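You operate a simulated robot arm through the tools that you are given. There is no shell and no other tool. Be economical: measure what you need, move in short steps, check, and stop when the job is done.

You are at the controls of a simulated two-armed robot. One attempt, no reset.

TASK
Cap the two open bottles, stand them in the blue crate and slide it to the stop.
Fine: each is capped before it goes in; the crate ends against the end stop. Set down upright: bottle.

Only the result counts: the job must be done as asked and must still hold three seconds after the hand-in. Knocking over, shifting, dropping, spilling or breaking anything else fails it. Lids that push on must go on centred and level and be pressed home; caps that screw on are set level and turned clockwise until they are tight.

THE ROBOT
Two 7-joint arms with two-finger parallel grippers on one trunk, on a base that drives. Base frame: it is fixed to the floor where the robot stands at the start and does not move with it; the origin is under the middle of the robot, x ahead of it, y to its left, z up. Lengths are in m, angles in rad, forces in N, time in s.
The left shoulder is at the start at [0.07, 0.163, 1.12], the right one opposite. With the tool pointing down near the work surface each hand reaches from about 0.4 to 0.88 m from the robot's upright axis, wherever it stands, measured 20 degrees to its own side. Places, roughly: blue crate [0.5, -0.2, 0.9]. Payload 3.43 kg a hand.
The TCP of each hand is the grasp point between the finger pads, 0.034 m short of the fingertips. In the tool frame z runs along the fingers and y along their closing line. Largest opening 0.128 m; finger width 0.024, thickness 0.012; the body of the gripper, 0.048 by 0.13 m, starts 0.096 m behind the TCP.
Orientation is that of the tool frame in the base frame, as a unit quaternion [x, y, z, w]. With the fingers straight down and closing along the base's y, the tool's x points along the base's -x, its y along +y and its z along -z.

THE INTERFACE
- The arms move only by the tool send_rows. It takes "left_commands", "right_commands" or both (then of equal length, played together; a hand with none holds still); each is a list of rows, each an object (a shift or turn left out is 0, a gripper value left out holds the last) with "travel": the shift along the tool's x, y, z in units of 200 mm (1.0 is 200 mm), a list of three; "delta_rot": the turn, a rotation vector about the tool's x, y, z in units of 120 degrees (1.0 is 120 degrees), a list of three. In form: [{"travel": [dx, dy, dz], "delta_rot": [wx, wy, wz]}, ...]. A call has 1 to 12 rows; each row is the pose to reach, as a shift and turn from the pose commanded when the call began, along the tool's axes at that moment. "left_grip" and "right_grip" are, for a hand that has rows, the closure, from 0 (fully open) to 1 (shut), set as the call begins (left out, the last holds). A call with a number of a shift or a turn outside -1 to 1 is refused whole. Rows are played at 5 a second. More than 0.05 m and 0.15 rad between two rows, or a gripper value outside its range, and nothing of the call is played. Where a pose cannot be reached the arm comes as near as it can. A force on the tool above 40 N (or 10 N above the force at the start of the call, whichever is more), or a blocked arm, ends the call early, and 0.2 s more pass. Each finger travels about 0.153 m/s and halts on what it meets, pressing with about 35 N; the grip force reading is that of the motor and also rises with nothing between the fingers. The clock runs only during rows and for 0.2 s after the last one: add rows that repeat a pose to give the fingers time. The reply holds the time, the measured pose of the TCP, the force on the tool along the base axes, the opening and the grip force, in the units named above and with some noise, with the torque about the TCP (base axes, N m) and any sound that the robot's microphone picked up, and new pictures: "views" is both (left out), scene, wrist or none (wrist: the cameras of the hands that moved).
- Cameras (640 x 400 px; columns grow to the right, rows downward): "scene" is now at [0.1445, -0.027, 1.356]; the picture's right is [-0.20, -0.98, 0.00], its down [-0.55, 0.11, -0.83] and it looks along [0.81, -0.17, -0.56] (base axes); focal length 267 px, centre (320, 200). "left" rides on the left gripper at [0.076, 0.011, -0.16] in its tool frame; the picture's right is [-0.15, 0.99, 0.00], its down [-0.88, -0.13, -0.46] and it looks along [-0.45, -0.07, 0.89] (tool axes); focal length 234 px, centre (320, 200). "right" rides on the right gripper at [0.076, -0.011, -0.16] in its tool frame; the picture's right is [0.15, 0.99, 0.00], its down [-0.88, 0.13, -0.46] and it looks along [-0.45, 0.07, 0.89] (tool axes); focal length 234 px, centre (320, 200).
- move_column(by): slides the trunk up (or, below 0, down) by that many m; the arms and the scene camera ride with it, the base frame stays. It gives what a move gives, with no picture.
- base_move(legs): drives the robot by 1 to 6 legs, each [ahead, left, turn to the left] in m, m and rad, along the robot's own axes; the way and the turn of a leg run together, so that a leg with both is an arc; at most 1.5 m and 3.142 rad a leg. The arms and the cameras ride along, it lands a little off, and it stops where it bumps. It gives what a move gives, and a new picture of the scene camera.
- head_to(pan, tilt): turns the head with the scene camera to pan (to the left, within 1.501 rad either way) and tilt (down, from -0.506 to 1.204), counted from straight ahead of the robot. It gives what a move gives, and a new picture of the scene camera.
- measure_at(camera, pixels): for up to 12 pixels [column, row] of the newest picture of that camera ("zoom" is the newest enlarged one), the place [x, y, z] in the base frame of the surface seen there, good to about 0.003 m, but the place of the scene camera against the robot may be out by one fixed shift of up to 0.018 m in any direction. No time passes.
- enlarge(camera, box): a new picture of the part [left, top, right, bottom] of that camera's present view, enlarged. No time passes.
- hand_in(): hands the job in; it is judged then, once.

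Keep the steps short. Do not move on a guess: measure, check each grasp and each placing, and mend mistakes. In all there are 80 turns and 260 pictures (those below and enlarged ones count). Leave the grippers open and the arms clear of the work at the hand-in unless told otherwise, and finish with a single line.

The tools are called as name(argument=value, ...) on one line, values as JSON. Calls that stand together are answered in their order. send_rows: Moves the arms, as the interface text tells. Its arguments: {"type":"object","properties":{"left_commands":{"type":"array","items":{"type":"object","properties":{"travel":{"type":"array","items":{"type":"number"}},"delta_rot":{"type":"array","items":{"type":"number"}}}}},"left_grip":{"type":"number"},"right_commands":{"type":"array","items":{"type":"object","properties":{"travel":{"type":"array","items":{"type":"number"}},"delta_rot":{"type":"array","items":{"type":"number"}}}}},"right_grip":{"type":"number"},"views":{"type":"string","enum":["both","scene","wrist","none"]}},"required":[]} The other tools are called the same way: move_column (by) slides the trunk up or down; base_move (legs) drives the base; head_to (pan, tilt) turns the head that bears the scene camera; measure_at (camera, pixels) gives the place of the surface under pixels of a picture; enlarge (camera, box) takes an enlarged picture of a part of a camera's view; hand_in () hands the job in.

At the start:

```text
clock: 0.0
left_ee_pos: [0.6724, 0.2613, 1.1715]
left_ee_rot: [-0.001, 1.0, 0.0, 0.0]
left_wrist_force: [-0.2, 0.4, 0.2]
left_moment: [0.01, -0.05, 0.0]
left_gripper_width: 0.1281
left_grip_force: 0.1
right_ee_pos: [0.598, -0.2661, 1.2018]
right_ee_rot: [0.0, 1.0, 0.0, -0.001]
right_wrist_force: [-0.1, -0.5, 0.0]
right_moment: [-0.01, -0.03, -0.04]
right_gripper_width: 0.1279
right_grip_force: 0.0
trunk travel left (down, up): [-0.6, 0.34]
robot x, y, heading: [-0.0016, -0.0035, -0.005]
head pan, tilt: [-0.204, 0.599]
```

scene: 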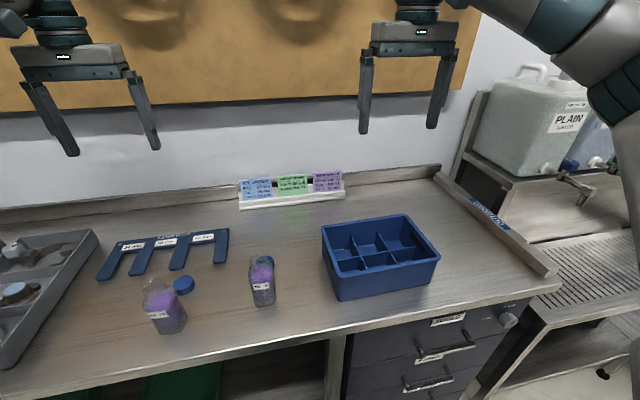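
right: 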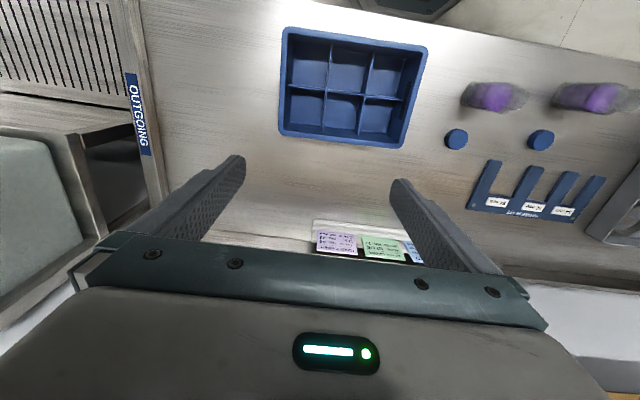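
left: 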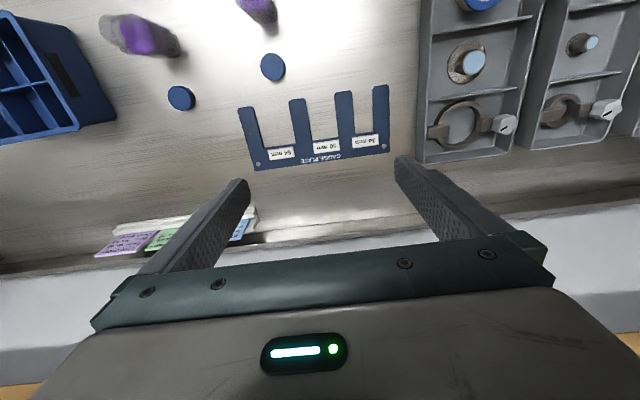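

I see two bottles near (165,310) and (262,282), two blue caps, and the crate at (380,255). I'll enlarge these areas to look closer.

enlarge(camera="scene", box=[90, 220, 300, 350])

enlarge(camera="scene", box=[230, 160, 350, 220])

enlarge(camera="scene", box=[310, 160, 570, 320])

enlarge(camera="right", box=[420, 60, 640, 230])

```text
3.05 times, centred on (195, 285) of scene
```

zoom: 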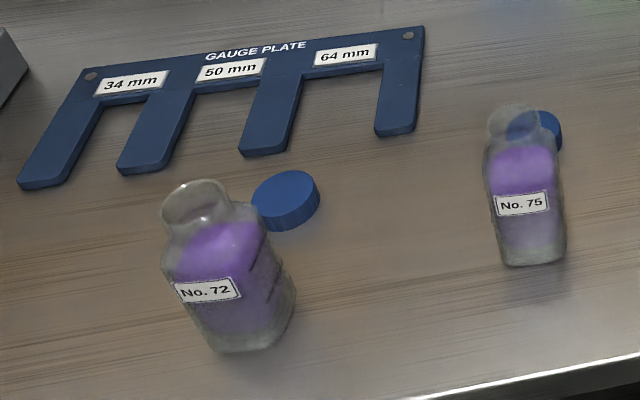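

```text
5.33 times, centred on (290, 190) of scene
```

zoom: 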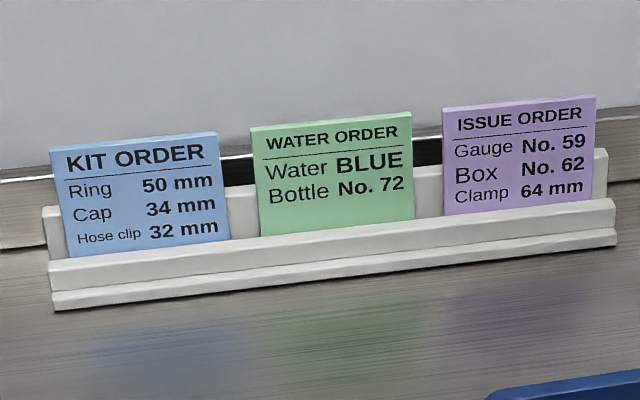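

```text
2.46 times, centred on (440, 240) of scene
```

zoom: 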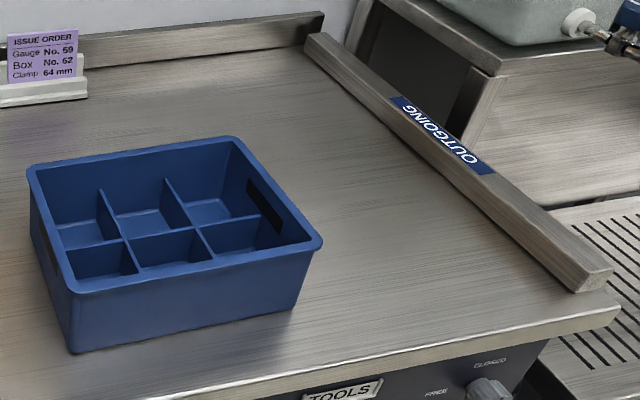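

```text
2.35 times, centred on (530, 145) of right
```

zoom: 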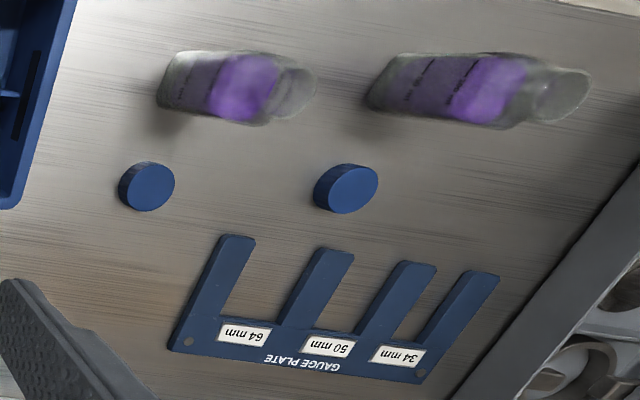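

Two bottles (No. 72 and No. 75), each with a cap nearby; the stop is the "OUTGOING" bar. I'll measure with the right wrist and the scene cameras, to find the scene shift.

measure_at(camera="right", pixels=[[456, 138], [541, 139], [443, 138], [468, 138], [529, 139], [553, 139], [284, 32], [428, 48], [404, 145], [280, 132], [470, 170], [145, 150]])

measure_at(camera="scene", pixels=[[183, 283], [262, 258], [157, 284], [169, 310], [261, 260], [263, 280], [324, 228], [405, 215], [441, 257], [338, 277], [500, 222], [540, 268]])

enlarge(camera="right", box=[430, 60, 640, 160])

enlarge(camera="left", box=[90, 0, 300, 130])

```text
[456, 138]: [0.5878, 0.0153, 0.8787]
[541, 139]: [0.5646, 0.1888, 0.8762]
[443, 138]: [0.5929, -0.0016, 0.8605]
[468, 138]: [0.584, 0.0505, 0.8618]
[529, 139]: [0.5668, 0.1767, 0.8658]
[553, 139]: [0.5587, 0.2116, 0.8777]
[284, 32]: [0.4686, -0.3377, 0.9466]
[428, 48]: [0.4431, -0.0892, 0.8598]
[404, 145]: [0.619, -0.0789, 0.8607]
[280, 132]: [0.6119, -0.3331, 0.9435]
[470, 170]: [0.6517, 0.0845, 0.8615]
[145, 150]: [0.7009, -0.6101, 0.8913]
```

```text
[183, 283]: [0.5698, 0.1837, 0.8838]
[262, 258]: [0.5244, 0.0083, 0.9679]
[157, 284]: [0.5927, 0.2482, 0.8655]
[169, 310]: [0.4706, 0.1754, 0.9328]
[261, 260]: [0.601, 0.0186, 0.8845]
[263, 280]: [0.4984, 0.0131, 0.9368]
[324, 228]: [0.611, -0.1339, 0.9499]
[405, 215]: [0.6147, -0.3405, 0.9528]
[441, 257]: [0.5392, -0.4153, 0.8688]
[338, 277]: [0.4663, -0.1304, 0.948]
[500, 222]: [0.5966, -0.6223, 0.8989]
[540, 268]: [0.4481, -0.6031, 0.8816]
```

```text
3.05 times, centred on (535, 110) of right
```

zoom: 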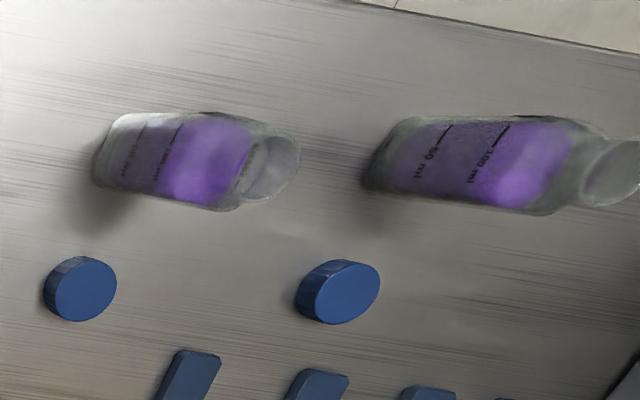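

```text
3.05 times, centred on (195, 65) of left
```

zoom: 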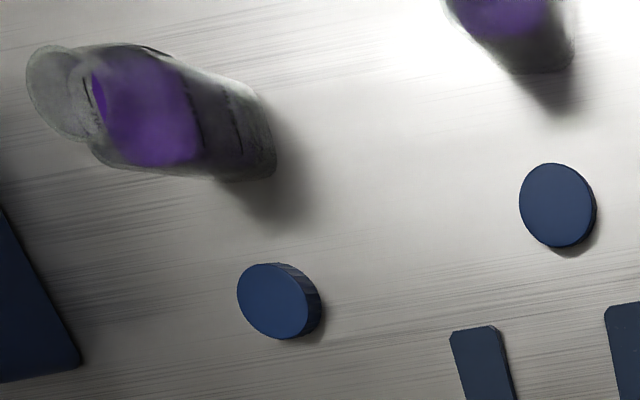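

Caps measured at about (0.588, 0.02) and (0.565, 0.189). Next I move the left hand high above bottle 72 to view its neck and the caps up close.

send_rows(left_commands=[{"travel": [0.2, -0.08, 0.04]}, {"travel": [0.4, -0.16, 0.08]}, {"travel": [0.6, -0.24, 0.12]}, {"travel": [0.8, -0.3, 0.16]}, {"travel": [0.8, -0.3, 0.16]}], views="wrist")

```text
clock: 1.2
left_ee_pos: [0.5117, 0.2016, 1.1403]
left_ee_rot: [-0.001, 1.0, 0.001, 0.0]
left_wrist_force: [0.3, -0.6, 0.0]
left_moment: [0.03, -0.03, -0.02]
left_gripper_width: 0.1281
left_grip_force: 0.1
right_ee_pos: [0.599, -0.2664, 1.2024]
right_ee_rot: [0.0, 1.0, 0.0, 0.0]
right_wrist_force: [0.1, 0.7, 1.0]
right_moment: [0.04, 0.01, 0.04]
right_gripper_width: 0.1283
right_grip_force: 0.1
trunk travel left (down, up): [-0.6, 0.34]
robot x, y, heading: [0.0008, -0.0039, 0.002]
head pan, tilt: [-0.204, 0.599]
```

left: 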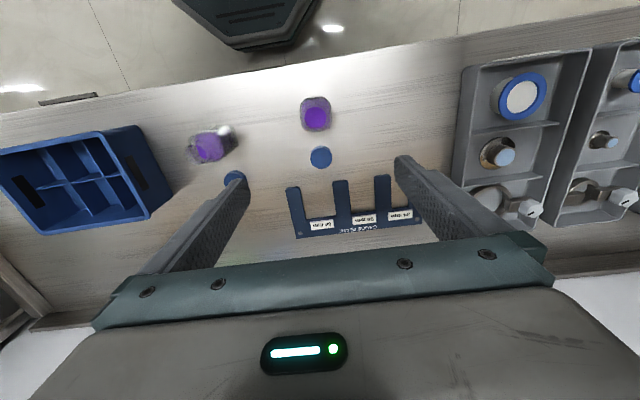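

enlarge(camera="left", box=[260, 80, 380, 180])

measure_at(camera="left", pixels=[[321, 157], [310, 157], [332, 157], [321, 147], [321, 168], [316, 110], [316, 118], [316, 98], [302, 112], [331, 112], [316, 130], [234, 178]])

enlarge(camera="left", box=[170, 100, 270, 200])

```text
4.00 times, centred on (320, 130) of left
```

zoom: 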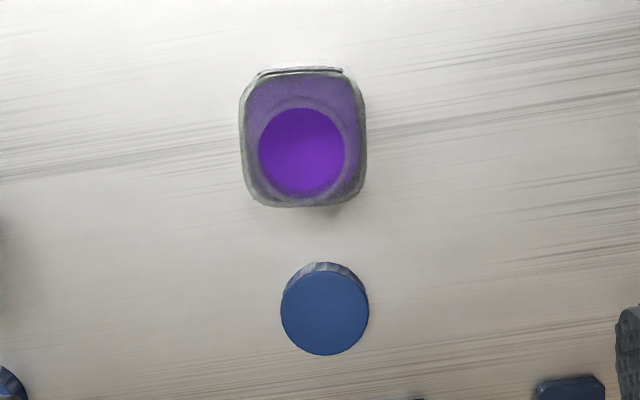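

```text
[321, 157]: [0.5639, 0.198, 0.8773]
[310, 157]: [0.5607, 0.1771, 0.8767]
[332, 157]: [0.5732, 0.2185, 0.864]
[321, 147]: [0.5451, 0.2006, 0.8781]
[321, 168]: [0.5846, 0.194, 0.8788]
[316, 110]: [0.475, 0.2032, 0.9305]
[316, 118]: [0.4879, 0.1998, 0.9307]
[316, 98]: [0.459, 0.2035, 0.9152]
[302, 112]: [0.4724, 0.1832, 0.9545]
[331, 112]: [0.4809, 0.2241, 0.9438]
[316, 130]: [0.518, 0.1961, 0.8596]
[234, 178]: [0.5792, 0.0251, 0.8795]
```

```text
4.00 times, centred on (220, 150) of left
```

zoom: 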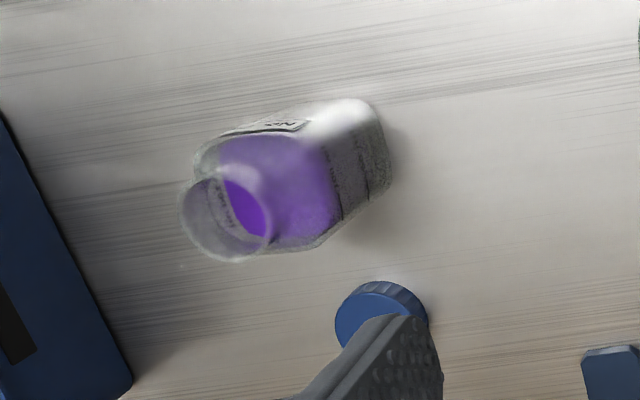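

Ribbed caps mean screw caps, so one hand must hold the bottle while the other turns. Rims estimated: bottle 75 at (0.503, 0.026, 0.98) and bottle 72 at (0.477, 0.198, 0.98). I back the base 0.2 m to make room for a forward-pointing hold with the right hand.

base_move(legs=[[-0.2, 0, 0]])

head_to(pan=0.0, tilt=0.6)

```text
clock: 2.8
left_ee_pos: [0.3176, 0.2006, 1.1411]
left_ee_rot: [0.0, 1.0, 0.0, 0.0]
left_wrist_force: [0.2, -0.4, 0.2]
left_moment: [0.04, 0.01, 0.0]
left_gripper_width: 0.1279
left_grip_force: 0.0
right_ee_pos: [0.404, -0.2667, 1.2012]
right_ee_rot: [0.001, 1.0, 0.001, 0.0]
right_wrist_force: [-0.9, -1.1, 0.5]
right_moment: [-0.01, 0.0, -0.03]
right_gripper_width: 0.128
right_grip_force: 0.1
trunk travel left (down, up): [-0.6, 0.34]
robot x, y, heading: [-0.1957, 0.0012, 0.001]
head pan, tilt: [-0.204, 0.599]
```

scene: 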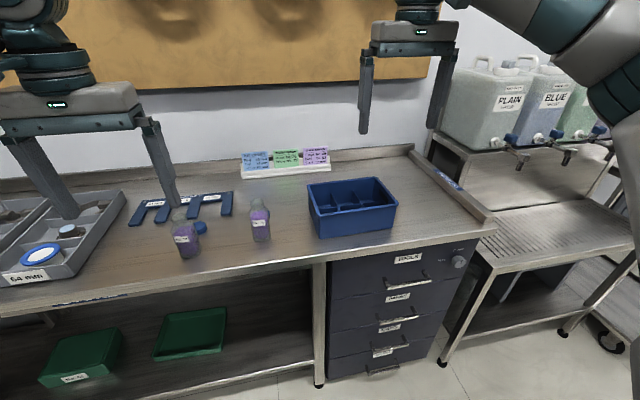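

```text
clock: 3.5
left_ee_pos: [0.3186, 0.202, 1.1407]
left_ee_rot: [0.0, 1.0, 0.0, 0.0]
left_wrist_force: [-0.5, 0.6, -0.3]
left_moment: [0.01, -0.01, 0.03]
left_gripper_width: 0.1278
left_grip_force: 0.0
right_ee_pos: [0.4036, -0.2662, 1.2022]
right_ee_rot: [0.001, 1.0, 0.0, 0.0]
right_wrist_force: [0.8, 0.9, 1.5]
right_moment: [-0.05, -0.02, 0.0]
right_gripper_width: 0.1281
right_grip_force: 0.0
trunk travel left (down, up): [-0.6, 0.34]
robot x, y, heading: [-0.1969, 0.0023, -0.005]
head pan, tilt: [0.0, 0.6]
```

scene: 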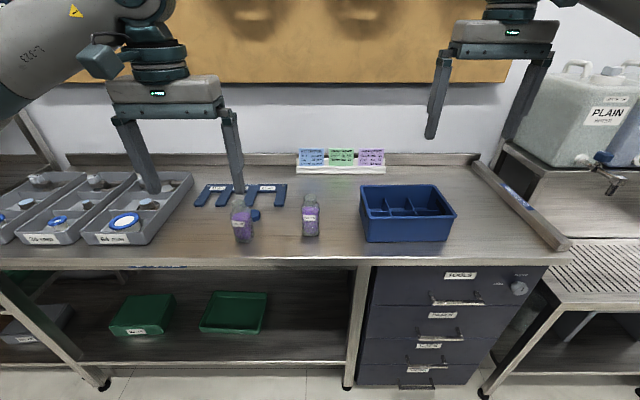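

Moving the left hand over cap 75 (about 0.58, 0.025), staying high.

send_rows(left_commands=[{"travel": [-0.19, -0.125, 0]}, {"travel": [-0.38, -0.25, 0]}, {"travel": [-0.57, -0.375, 0]}, {"travel": [-0.76, -0.5, 0]}, {"travel": [-0.95, -0.625, 0]}], views="none")

send_rows(left_commands=[{"travel": [-0.18, -0.12, 0.1]}, {"travel": [-0.36, -0.24, 0.2]}, {"travel": [-0.36, -0.24, 0.4]}, {"travel": [-0.36, -0.24, 0.4]}], views="wrist")

```text
clock: 4.7
left_ee_pos: [0.5086, 0.0721, 1.1414]
left_ee_rot: [0.0, 1.0, 0.001, 0.0]
left_wrist_force: [-0.1, 0.4, 0.5]
left_moment: [0.03, 0.03, 0.04]
left_gripper_width: 0.1281
left_grip_force: 0.0
right_ee_pos: [0.4049, -0.267, 1.2012]
right_ee_rot: [0.001, 1.0, 0.001, -0.001]
right_wrist_force: [0.3, -0.9, 0.1]
right_moment: [0.04, 0.02, -0.02]
right_gripper_width: 0.1279
right_grip_force: 0.1
trunk travel left (down, up): [-0.6, 0.34]
robot x, y, heading: [-0.1939, 0.0014, -0.002]
head pan, tilt: [0.0, 0.6]
```

```text
clock: 5.7
left_ee_pos: [0.5792, 0.0268, 1.0617]
left_ee_rot: [0.001, 1.0, 0.0, 0.0]
left_wrist_force: [-1.0, -0.3, -0.4]
left_moment: [0.05, 0.0, -0.01]
left_gripper_width: 0.1278
left_grip_force: 0.1
right_ee_pos: [0.403, -0.2688, 1.2019]
right_ee_rot: [0.0, 1.0, 0.001, -0.001]
right_wrist_force: [-0.1, -0.7, 0.4]
right_moment: [0.04, -0.03, -0.03]
right_gripper_width: 0.1275
right_grip_force: 0.0
trunk travel left (down, up): [-0.6, 0.34]
robot x, y, heading: [-0.1921, -0.002, -0.005]
head pan, tilt: [0.0, 0.6]
```

left: 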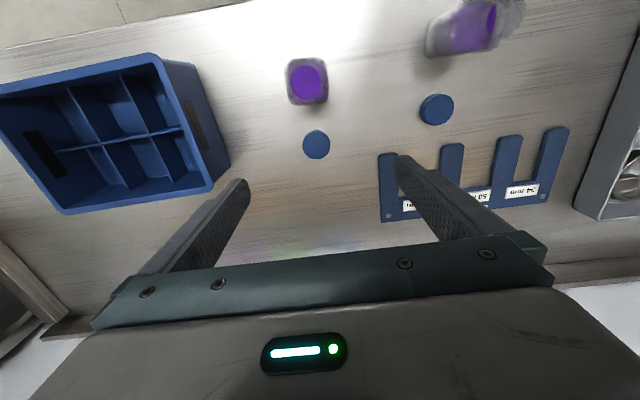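

enlarge(camera="left", box=[260, 40, 370, 180])

measure_at(camera="left", pixels=[[316, 145], [306, 145], [327, 145], [316, 135], [316, 157], [436, 109], [422, 109], [450, 109], [436, 97], [436, 121], [307, 60], [307, 101]])

```text
2.86 times, centred on (315, 110) of left
```

zoom: 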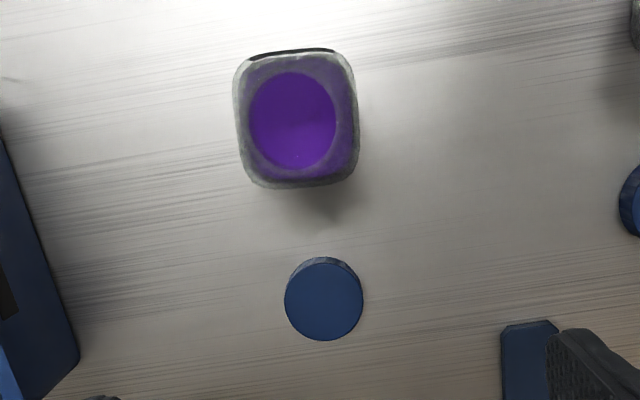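

```text
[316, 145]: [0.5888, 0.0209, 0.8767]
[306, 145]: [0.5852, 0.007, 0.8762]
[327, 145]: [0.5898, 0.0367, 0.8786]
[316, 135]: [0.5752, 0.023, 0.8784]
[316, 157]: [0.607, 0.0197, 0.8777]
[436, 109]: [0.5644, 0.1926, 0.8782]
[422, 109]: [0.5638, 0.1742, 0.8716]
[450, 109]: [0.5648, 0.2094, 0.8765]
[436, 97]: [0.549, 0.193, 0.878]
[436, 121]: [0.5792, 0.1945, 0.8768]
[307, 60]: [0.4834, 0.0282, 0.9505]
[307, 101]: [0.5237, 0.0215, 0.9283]
```

Cap 75's centre is about (0.589, 0.021), top at 0.877. I narrow the fingers to about 0.08 m (to clear the gauge plate) and descend in two stages.

send_rows(left_commands=[{"travel": [-0.048, -0.028, 0.2]}, {"travel": [-0.048, -0.028, 0.4]}, {"travel": [-0.048, -0.028, 0.4]}], left_grip=0.38, views="wrist")

```text
clock: 6.5
left_ee_pos: [0.5887, 0.024, 0.9803]
left_ee_rot: [0.0, 1.0, 0.0, 0.0]
left_wrist_force: [-0.7, -0.2, 0.9]
left_moment: [0.04, -0.01, 0.0]
left_gripper_width: 0.0794
left_grip_force: 0.1
right_ee_pos: [0.404, -0.2658, 1.2027]
right_ee_rot: [0.001, 1.0, 0.0, 0.0]
right_wrist_force: [-1.0, 0.6, 0.3]
right_moment: [0.0, -0.02, 0.02]
right_gripper_width: 0.1277
right_grip_force: 0.0
trunk travel left (down, up): [-0.6, 0.34]
robot x, y, heading: [-0.1956, -0.0014, 0.0]
head pan, tilt: [0.0, 0.6]
```

left: 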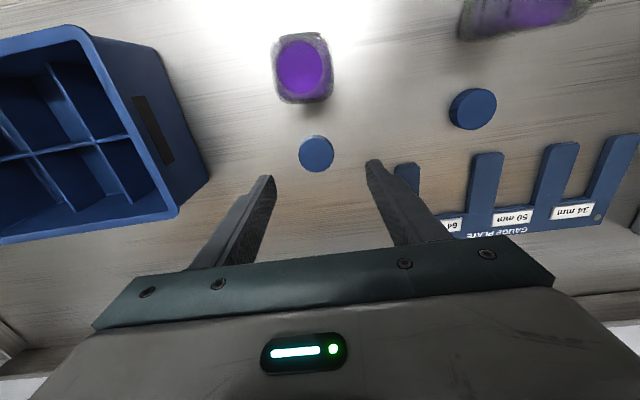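

measure_at(camera="left", pixels=[[317, 152], [302, 152], [331, 152], [317, 140], [317, 165]])

enlarge(camera="left", box=[260, 20, 380, 190])

```text
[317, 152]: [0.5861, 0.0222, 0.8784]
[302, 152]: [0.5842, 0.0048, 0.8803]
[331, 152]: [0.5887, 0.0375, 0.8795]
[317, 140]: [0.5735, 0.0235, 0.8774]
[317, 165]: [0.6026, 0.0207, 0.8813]
```

```text
2.35 times, centred on (320, 105) of left
```

zoom: 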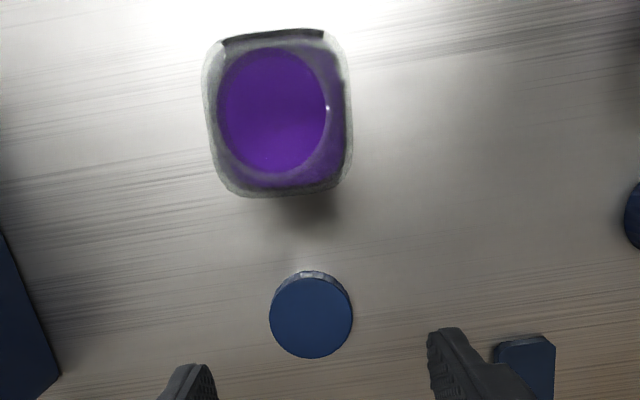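

Cap centre (0.590, 0.022). Descend to TCP z ≈ 0.897 and close.

send_rows(left_commands=[{"travel": [-0.004, -0.008, 0.2]}, {"travel": [-0.004, -0.008, 0.4]}, {"travel": [-0.004, -0.008, 0.418]}], views="none")

send_rows(left_commands=[{"travel": [0, 0, 0]}, {"travel": [0, 0, 0]}, {"travel": [0, 0, 0]}], left_grip=1.0, views="wrist")

```text
clock: 7.3
left_ee_pos: [0.5906, 0.0215, 0.8968]
left_ee_rot: [0.0, 1.0, 0.001, 0.0]
left_wrist_force: [-0.4, 0.7, -0.7]
left_moment: [-0.02, -0.02, 0.02]
left_gripper_width: 0.0789
left_grip_force: 0.1
right_ee_pos: [0.4024, -0.2671, 1.2019]
right_ee_rot: [0.001, 1.0, 0.0, 0.0]
right_wrist_force: [-1.0, -1.0, 0.1]
right_moment: [0.01, 0.02, -0.01]
right_gripper_width: 0.1279
right_grip_force: 0.0
trunk travel left (down, up): [-0.6, 0.34]
robot x, y, heading: [-0.1935, 0.0036, -0.002]
head pan, tilt: [0.0, 0.6]
```

```text
clock: 8.1
left_ee_pos: [0.5905, 0.0231, 0.8963]
left_ee_rot: [0.0, 1.0, 0.0, 0.0]
left_wrist_force: [0.2, -0.2, 0.1]
left_moment: [-0.03, -0.03, -0.03]
left_gripper_width: 0.0389
left_grip_force: 35.0
right_ee_pos: [0.4037, -0.2668, 1.2019]
right_ee_rot: [0.001, 1.0, 0.0, 0.0]
right_wrist_force: [0.1, -0.2, -0.4]
right_moment: [0.02, 0.0, 0.04]
right_gripper_width: 0.1282
right_grip_force: 0.1
trunk travel left (down, up): [-0.6, 0.34]
robot x, y, heading: [-0.1906, -0.0032, 0.002]
head pan, tilt: [0.0, 0.6]
```

left: 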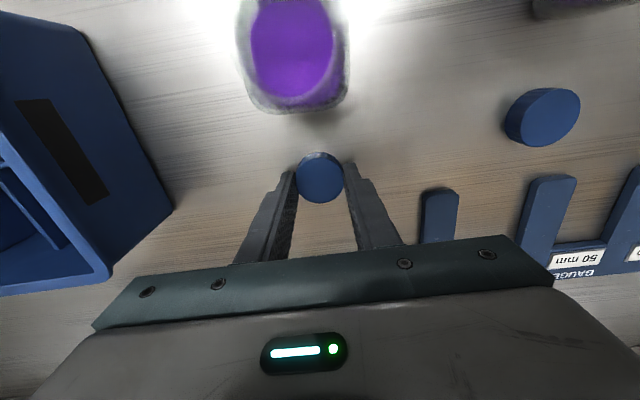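

Cap is gripped (38.9 mm wide). Now I lift the cap and at the same time pitch the right hand towards forward-pointing (−60° about its y), moving toward the bottles.

send_rows(left_commands=[{"travel": [0, 0, -0.1]}, {"travel": [0, 0, -0.2]}, {"travel": [0, 0, -0.3]}, {"travel": [0, 0, -0.4]}, {"travel": [0, 0, -0.5]}, {"travel": [0, 0, -0.6]}, {"travel": [0, 0, -0.7]}, {"travel": [0, 0, -0.75]}, {"travel": [0, 0, -0.75]}], right_commands=[{"travel": [0.02, 0.12, 0.06], "delta_rot": [0, -0.0625, 0]}, {"travel": [0.04, 0.24, 0.12], "delta_rot": [0, -0.125, 0]}, {"travel": [0.06, 0.36, 0.18], "delta_rot": [0, -0.1875, 0]}, {"travel": [0.08, 0.48, 0.24], "delta_rot": [0, -0.25, 0]}, {"travel": [0.1, 0.6, 0.3], "delta_rot": [0, -0.3125, 0]}, {"travel": [0.12, 0.72, 0.36], "delta_rot": [0, -0.375, 0]}, {"travel": [0.14, 0.84, 0.42], "delta_rot": [0, -0.4375, 0]}, {"travel": [0.16, 0.96, 0.48], "delta_rot": [0, -0.5, 0]}, {"travel": [0.16, 0.96, 0.48], "delta_rot": [0, -0.5, 0]}])

```text
clock: 10.1
left_ee_pos: [0.5886, 0.0196, 1.0482]
left_ee_rot: [0.001, 1.0, 0.0, 0.0]
left_wrist_force: [-0.4, 0.0, -0.1]
left_moment: [0.02, 0.01, 0.02]
left_gripper_width: 0.0393
left_grip_force: 34.7
right_ee_pos: [0.3733, -0.0751, 1.1048]
right_ee_rot: [0.001, 0.866, 0.0, 0.501]
right_wrist_force: [0.8, 0.0, 0.0]
right_moment: [-0.02, -0.02, 0.0]
right_gripper_width: 0.1278
right_grip_force: 0.0
trunk travel left (down, up): [-0.6, 0.34]
robot x, y, heading: [-0.1929, 0.0001, -0.003]
head pan, tilt: [0.0, 0.6]
```

scene: 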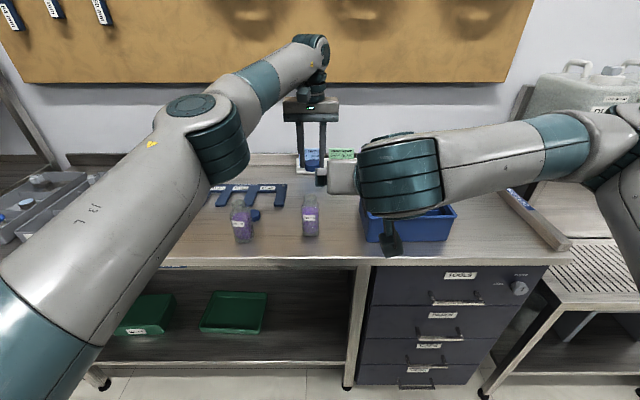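
right: 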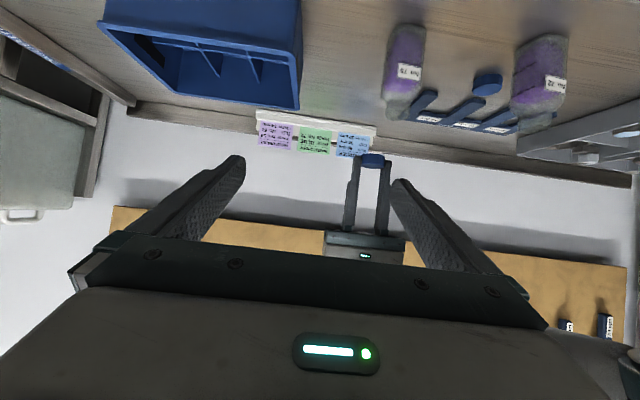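
left: 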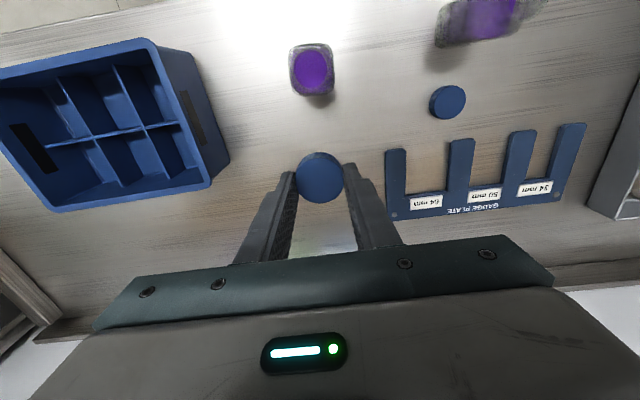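

Right hand now points forward, 30° down. I move it to a pre-grasp 0.12 m short of bottle 75.

send_rows(right_commands=[{"travel": [0.125, 0.123, 0.108]}, {"travel": [0.25, 0.246, 0.217]}, {"travel": [0.375, 0.37, 0.326]}, {"travel": [0.498, 0.493, 0.434]}, {"travel": [0.498, 0.493, 0.434]}])

```text
clock: 11.3
left_ee_pos: [0.5894, 0.0191, 1.0481]
left_ee_rot: [0.0, 1.0, 0.0, -0.001]
left_wrist_force: [-0.4, 0.1, 0.0]
left_moment: [0.03, -0.06, -0.02]
left_gripper_width: 0.039
left_grip_force: 34.5
right_ee_pos: [0.3963, 0.0231, 0.9764]
right_ee_rot: [0.001, 0.866, 0.0, 0.5]
right_wrist_force: [-0.7, -0.4, -0.2]
right_moment: [0.04, 0.0, -0.01]
right_gripper_width: 0.1282
right_grip_force: 0.1
trunk travel left (down, up): [-0.6, 0.34]
robot x, y, heading: [-0.1968, -0.0018, -0.004]
head pan, tilt: [0.0, 0.6]
```

scene: 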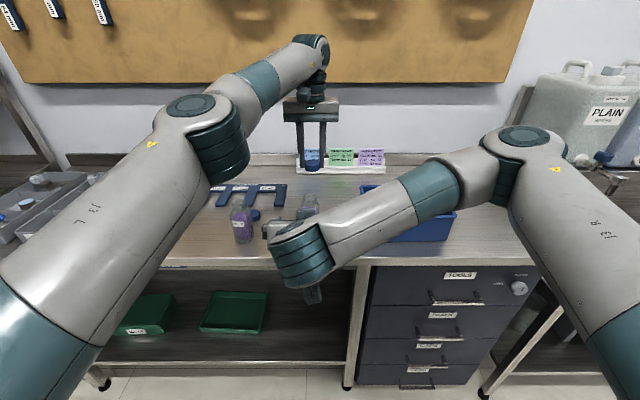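
right: 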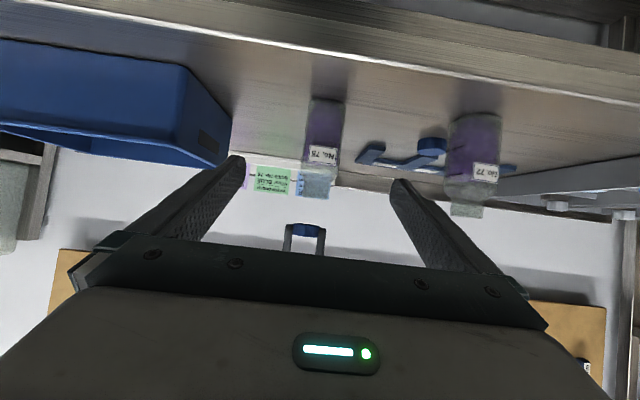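

enlarge(camera="right", box=[260, 70, 520, 230])

measure_at(camera="right", pixels=[[322, 154], [322, 125], [312, 158], [335, 152], [485, 172], [470, 172]])

```text
2.46 times, centred on (390, 150) of right
```

zoom: 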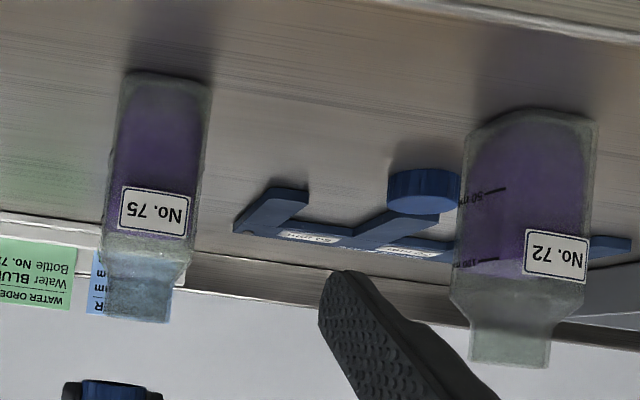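

```text
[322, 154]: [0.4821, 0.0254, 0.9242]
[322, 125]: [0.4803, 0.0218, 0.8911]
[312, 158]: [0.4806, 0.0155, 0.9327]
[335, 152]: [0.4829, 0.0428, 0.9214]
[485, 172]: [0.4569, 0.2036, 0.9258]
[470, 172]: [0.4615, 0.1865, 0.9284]
```

Bottle 75 is centred between the fingers, front face at x≈0.481. Advance 0.118 m along the fingers, then check.

send_rows(right_commands=[{"travel": [0, 0.002, 0.2]}, {"travel": [0, 0.002, 0.4]}, {"travel": [0, 0.002, 0.59]}, {"travel": [0, 0.002, 0.59]}])

```text
clock: 12.3
left_ee_pos: [0.589, 0.0205, 1.0483]
left_ee_rot: [0.001, 1.0, 0.0, 0.0]
left_wrist_force: [-0.3, 0.1, -0.4]
left_moment: [0.02, -0.03, -0.03]
left_gripper_width: 0.0393
left_grip_force: 34.9
right_ee_pos: [0.4989, 0.0239, 0.9153]
right_ee_rot: [0.001, 0.866, -0.001, 0.5]
right_wrist_force: [-0.5, 0.9, -0.1]
right_moment: [-0.01, -0.04, -0.01]
right_gripper_width: 0.1279
right_grip_force: 0.0
trunk travel left (down, up): [-0.6, 0.34]
robot x, y, heading: [-0.1967, -0.0006, -0.002]
head pan, tilt: [0.0, 0.6]
```

scene: 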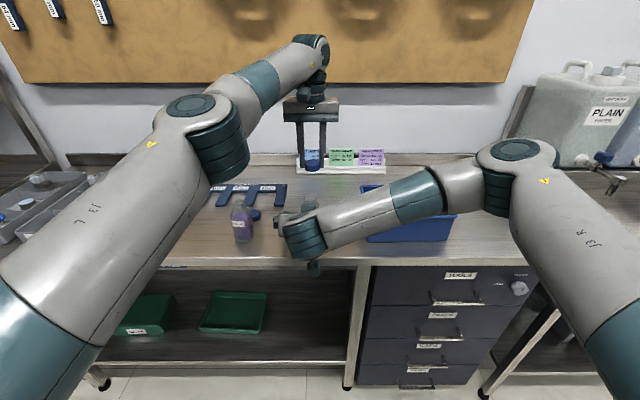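
right: 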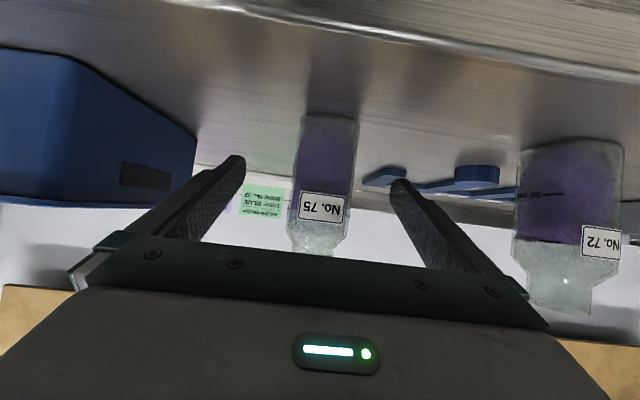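

Bottle sits between the fingers. Close the right hand.

send_rows(right_commands=[{"travel": [0, 0, 0]}, {"travel": [0, 0, 0]}, {"travel": [0, 0, 0]}, {"travel": [0, 0, 0]}], right_grip=1.0, views="wrist")

enlarge(camera="left", box=[240, 20, 380, 200])

```text
clock: 13.3
left_ee_pos: [0.5891, 0.0195, 1.0482]
left_ee_rot: [0.0, 1.0, 0.0, 0.0]
left_wrist_force: [1.2, -0.2, -0.9]
left_moment: [0.01, -0.01, 0.0]
left_gripper_width: 0.0392
left_grip_force: 35.0
right_ee_pos: [0.4993, 0.0236, 0.9141]
right_ee_rot: [0.001, 0.866, 0.0, 0.5]
right_wrist_force: [-0.5, 0.3, 0.5]
right_moment: [-0.02, 0.0, -0.01]
right_gripper_width: 0.0452
right_grip_force: 35.0
trunk travel left (down, up): [-0.6, 0.34]
robot x, y, heading: [-0.1947, 0.0001, -0.001]
head pan, tilt: [0.0, 0.6]
```

right: 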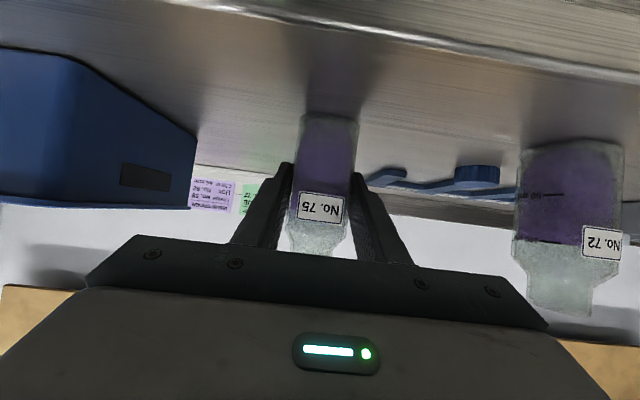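

```text
2.22 times, centred on (310, 110) of left
```

zoom: 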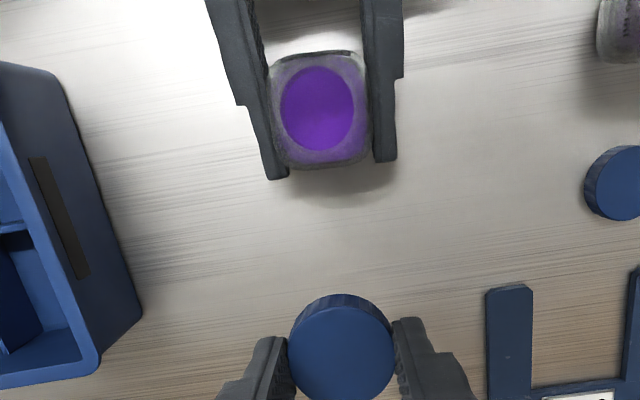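

Held at 45 mm. Now measure where the cap sits relative to the left TCP.

measure_at(camera="left", pixels=[[320, 175], [302, 175], [337, 175], [320, 160], [320, 192], [320, 196], [308, 69]])

enlarge(camera="left", box=[280, 145, 360, 205])

```text
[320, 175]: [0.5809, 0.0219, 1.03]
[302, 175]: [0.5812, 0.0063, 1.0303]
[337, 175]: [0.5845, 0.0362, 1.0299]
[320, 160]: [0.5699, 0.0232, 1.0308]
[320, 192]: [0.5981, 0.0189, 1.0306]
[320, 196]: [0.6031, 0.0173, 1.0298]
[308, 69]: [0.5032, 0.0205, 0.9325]
```

```text
6.67 times, centred on (320, 175) of left
```

zoom: 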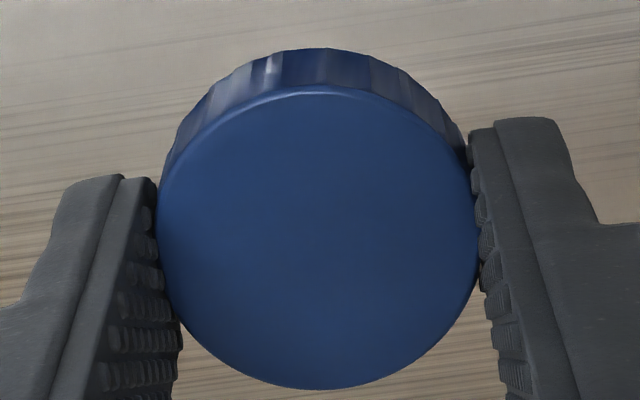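

Cap centre is ~2.5 mm nearer the robot than the TCP. Move the cap above bottle 75's neck (TCP to 0.5055, 0.023), still ~3 cm above.

send_rows(left_commands=[{"travel": [0.2, 0.01, 0]}, {"travel": [0.417, 0.016, 0]}, {"travel": [0.417, 0.016, 0]}])

enlarge(camera="left", box=[250, 130, 390, 220])

enlarge(camera="right", box=[230, 90, 410, 290])

enlarge(camera="scene", box=[260, 150, 360, 250])

```text
clock: 14.1
left_ee_pos: [0.5078, 0.0236, 1.0467]
left_ee_rot: [0.0, 1.0, 0.0, -0.001]
left_wrist_force: [0.5, -0.4, -0.5]
left_moment: [-0.01, 0.01, 0.04]
left_gripper_width: 0.0393
left_grip_force: 35.3
right_ee_pos: [0.4993, 0.0231, 0.915]
right_ee_rot: [0.001, 0.866, -0.001, 0.5]
right_wrist_force: [-0.4, -0.4, 0.7]
right_moment: [-0.09, -0.05, 0.0]
right_gripper_width: 0.0456
right_grip_force: 35.2
trunk travel left (down, up): [-0.6, 0.34]
robot x, y, heading: [-0.1965, -0.0013, -0.006]
head pan, tilt: [0.0, 0.6]
```

scene: 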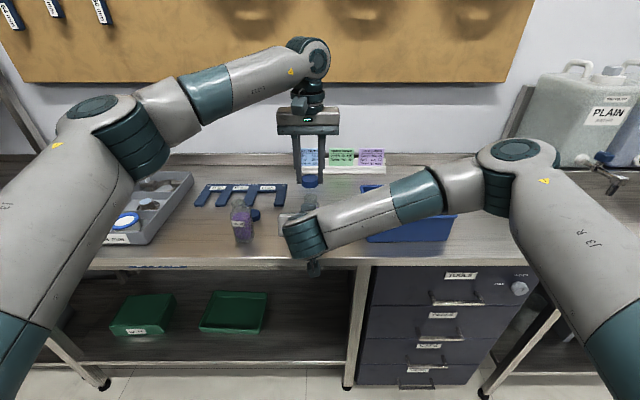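
left: 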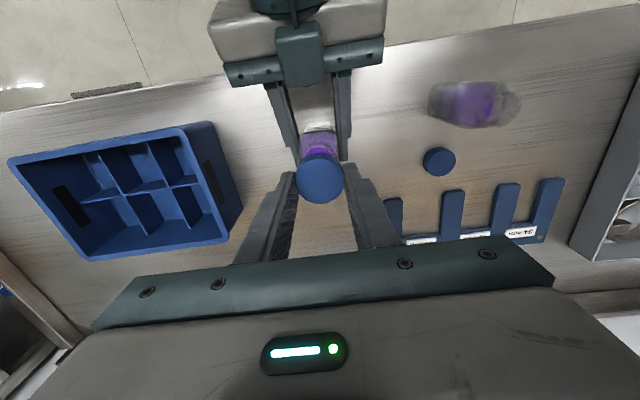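

```text
4.44 times, centred on (320, 175) of left
```

zoom: 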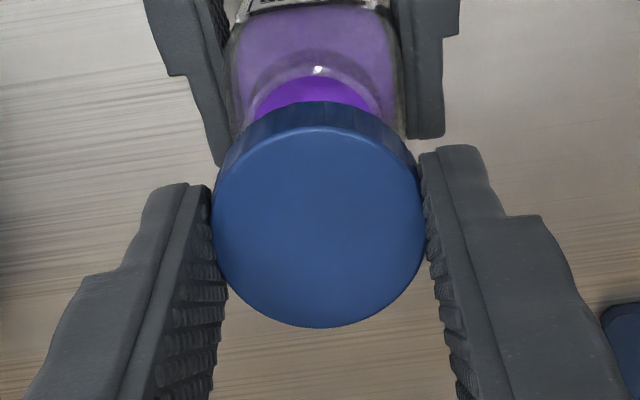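

```text
2.00 times, centred on (320, 190) of right
```

zoom: 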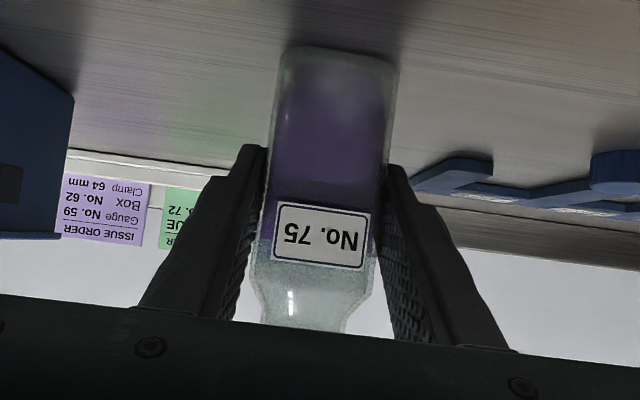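

```text
4.00 times, centred on (310, 200) of scene
```

zoom: 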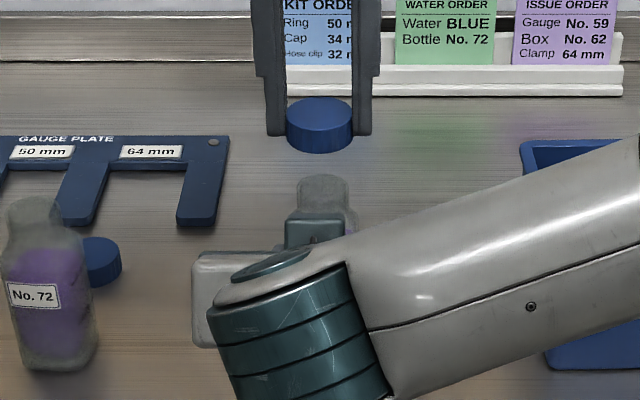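

Scene view (zoom): cap at col 319, neck at col 322 → cap ~1 mm too far left. Shift −1 mm in y and lower to ~7 mm above the rim, then look again.

send_rows(left_commands=[{"travel": [0.005, -0.005, 0.07]}, {"travel": [0.005, -0.005, 0.125]}, {"travel": [0.005, -0.005, 0.125]}])

enlarge(camera="left", box=[270, 130, 370, 220])

enlarge(camera="scene", box=[280, 160, 340, 220])

```text
clock: 14.9
left_ee_pos: [0.5045, 0.0228, 1.0225]
left_ee_rot: [0.0, 1.0, 0.0, 0.0]
left_wrist_force: [-0.2, -0.1, 0.1]
left_moment: [-0.03, 0.02, 0.01]
left_gripper_width: 0.0395
left_grip_force: 34.9
right_ee_pos: [0.4995, 0.0247, 0.9154]
right_ee_rot: [0.001, 0.866, 0.0, 0.5]
right_wrist_force: [-0.3, -0.6, -1.2]
right_moment: [0.01, 0.01, -0.01]
right_gripper_width: 0.0455
right_grip_force: 34.7
trunk travel left (down, up): [-0.6, 0.34]
robot x, y, heading: [-0.1948, -0.0016, -0.003]
head pan, tilt: [0.0, 0.6]
```

scene: 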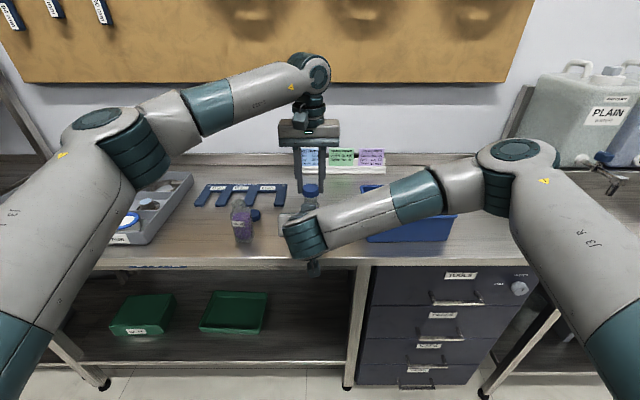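
left: 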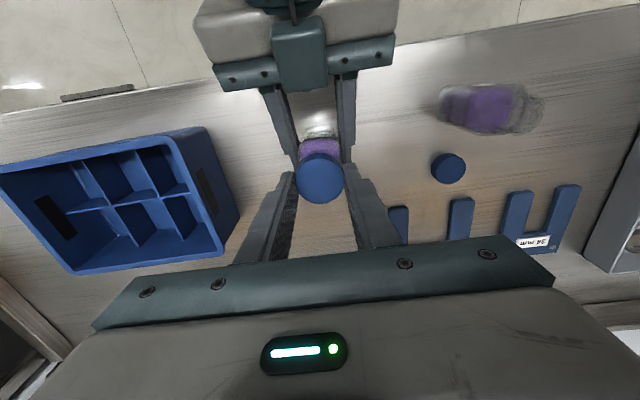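

```text
4.44 times, centred on (320, 175) of left
```

zoom: 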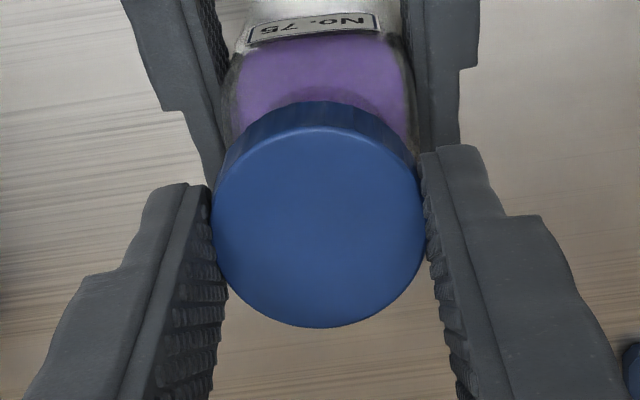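

```text
6.67 times, centred on (310, 190) of scene
```

zoom: 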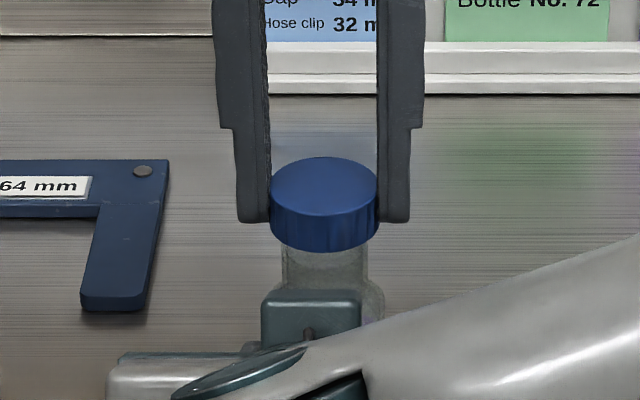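

Columns match (cap 324.5, neck 325.5). Lower in small steps until contact force shows.

send_rows(left_commands=[{"travel": [0, 0, 0.015]}, {"travel": [0, 0, 0.03]}, {"travel": [0, 0, 0.04]}, {"travel": [0, 0, 0.05]}, {"travel": [0, 0, 0.05]}], views="none")

```text
clock: 16.1
left_ee_pos: [0.5045, 0.0225, 1.0132]
left_ee_rot: [0.0, 1.0, 0.0, 0.0]
left_wrist_force: [0.4, 0.1, -0.6]
left_moment: [0.04, -0.02, -0.01]
left_gripper_width: 0.0394
left_grip_force: 35.2
right_ee_pos: [0.4988, 0.0235, 0.9139]
right_ee_rot: [0.001, 0.866, 0.0, 0.5]
right_wrist_force: [-0.2, 0.0, 0.3]
right_moment: [0.0, 0.02, -0.01]
right_gripper_width: 0.0452
right_grip_force: 34.6
trunk travel left (down, up): [-0.6, 0.34]
robot x, y, heading: [-0.1944, -0.0022, 0.0]
head pan, tilt: [0.0, 0.6]
```

No contact yet at TCP z = 1.013. Continue down in small steps.

send_rows(left_commands=[{"travel": [0, 0, 0.01]}, {"travel": [0, 0, 0.02]}, {"travel": [0, 0, 0.03]}, {"travel": [0, 0, 0.03]}], views="scene")

enlarge(camera="scene", box=[280, 160, 340, 220])

```text
clock: 17.1
left_ee_pos: [0.507, 0.0236, 1.0055]
left_ee_rot: [0.0, 1.0, 0.0, 0.0]
left_wrist_force: [-0.2, 0.3, 0.0]
left_moment: [0.0, -0.02, 0.01]
left_gripper_width: 0.0394
left_grip_force: 34.4
right_ee_pos: [0.4998, 0.0245, 0.9149]
right_ee_rot: [0.001, 0.866, 0.0, 0.5]
right_wrist_force: [-0.2, 0.1, -0.3]
right_moment: [-0.02, 0.02, -0.03]
right_gripper_width: 0.0451
right_grip_force: 34.8
trunk travel left (down, up): [-0.6, 0.34]
robot x, y, heading: [-0.1927, -0.0008, -0.003]
head pan, tilt: [0.0, 0.6]
```

scene: 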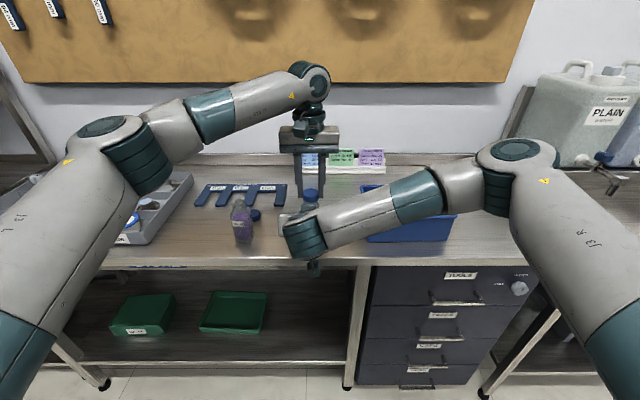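

```text
6.67 times, centred on (310, 190) of scene
```

zoom: 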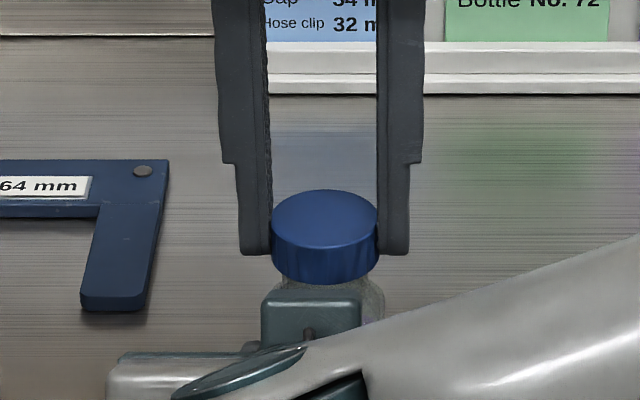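

Still no contact; the cap bottom is around 0.969. Continue lowering by 2 mm steps.

send_rows(left_commands=[{"travel": [0, 0, 0.01]}, {"travel": [0, 0, 0.02]}, {"travel": [0, 0, 0.03]}, {"travel": [0, 0, 0.03]}], views="none")

enlarge(camera="scene", box=[280, 160, 340, 220])

```text
clock: 18.1
left_ee_pos: [0.5049, 0.0229, 0.9989]
left_ee_rot: [-0.001, 1.0, 0.0, 0.0]
left_wrist_force: [-0.5, 0.2, -0.5]
left_moment: [0.0, 0.01, -0.03]
left_gripper_width: 0.0392
left_grip_force: 35.1
right_ee_pos: [0.4989, 0.0238, 0.9155]
right_ee_rot: [0.001, 0.866, 0.0, 0.5]
right_wrist_force: [-1.1, -0.5, 0.1]
right_moment: [0.01, -0.02, -0.02]
right_gripper_width: 0.0453
right_grip_force: 34.5
trunk travel left (down, up): [-0.6, 0.34]
robot x, y, heading: [-0.1944, 0.0016, -0.004]
head pan, tilt: [0.0, 0.6]
```

```text
6.67 times, centred on (310, 190) of scene
```

zoom: 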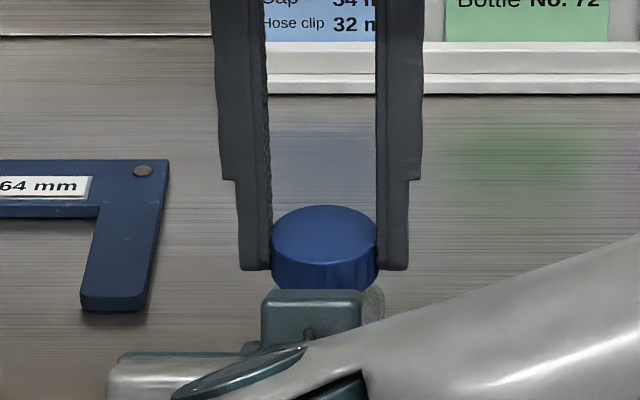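

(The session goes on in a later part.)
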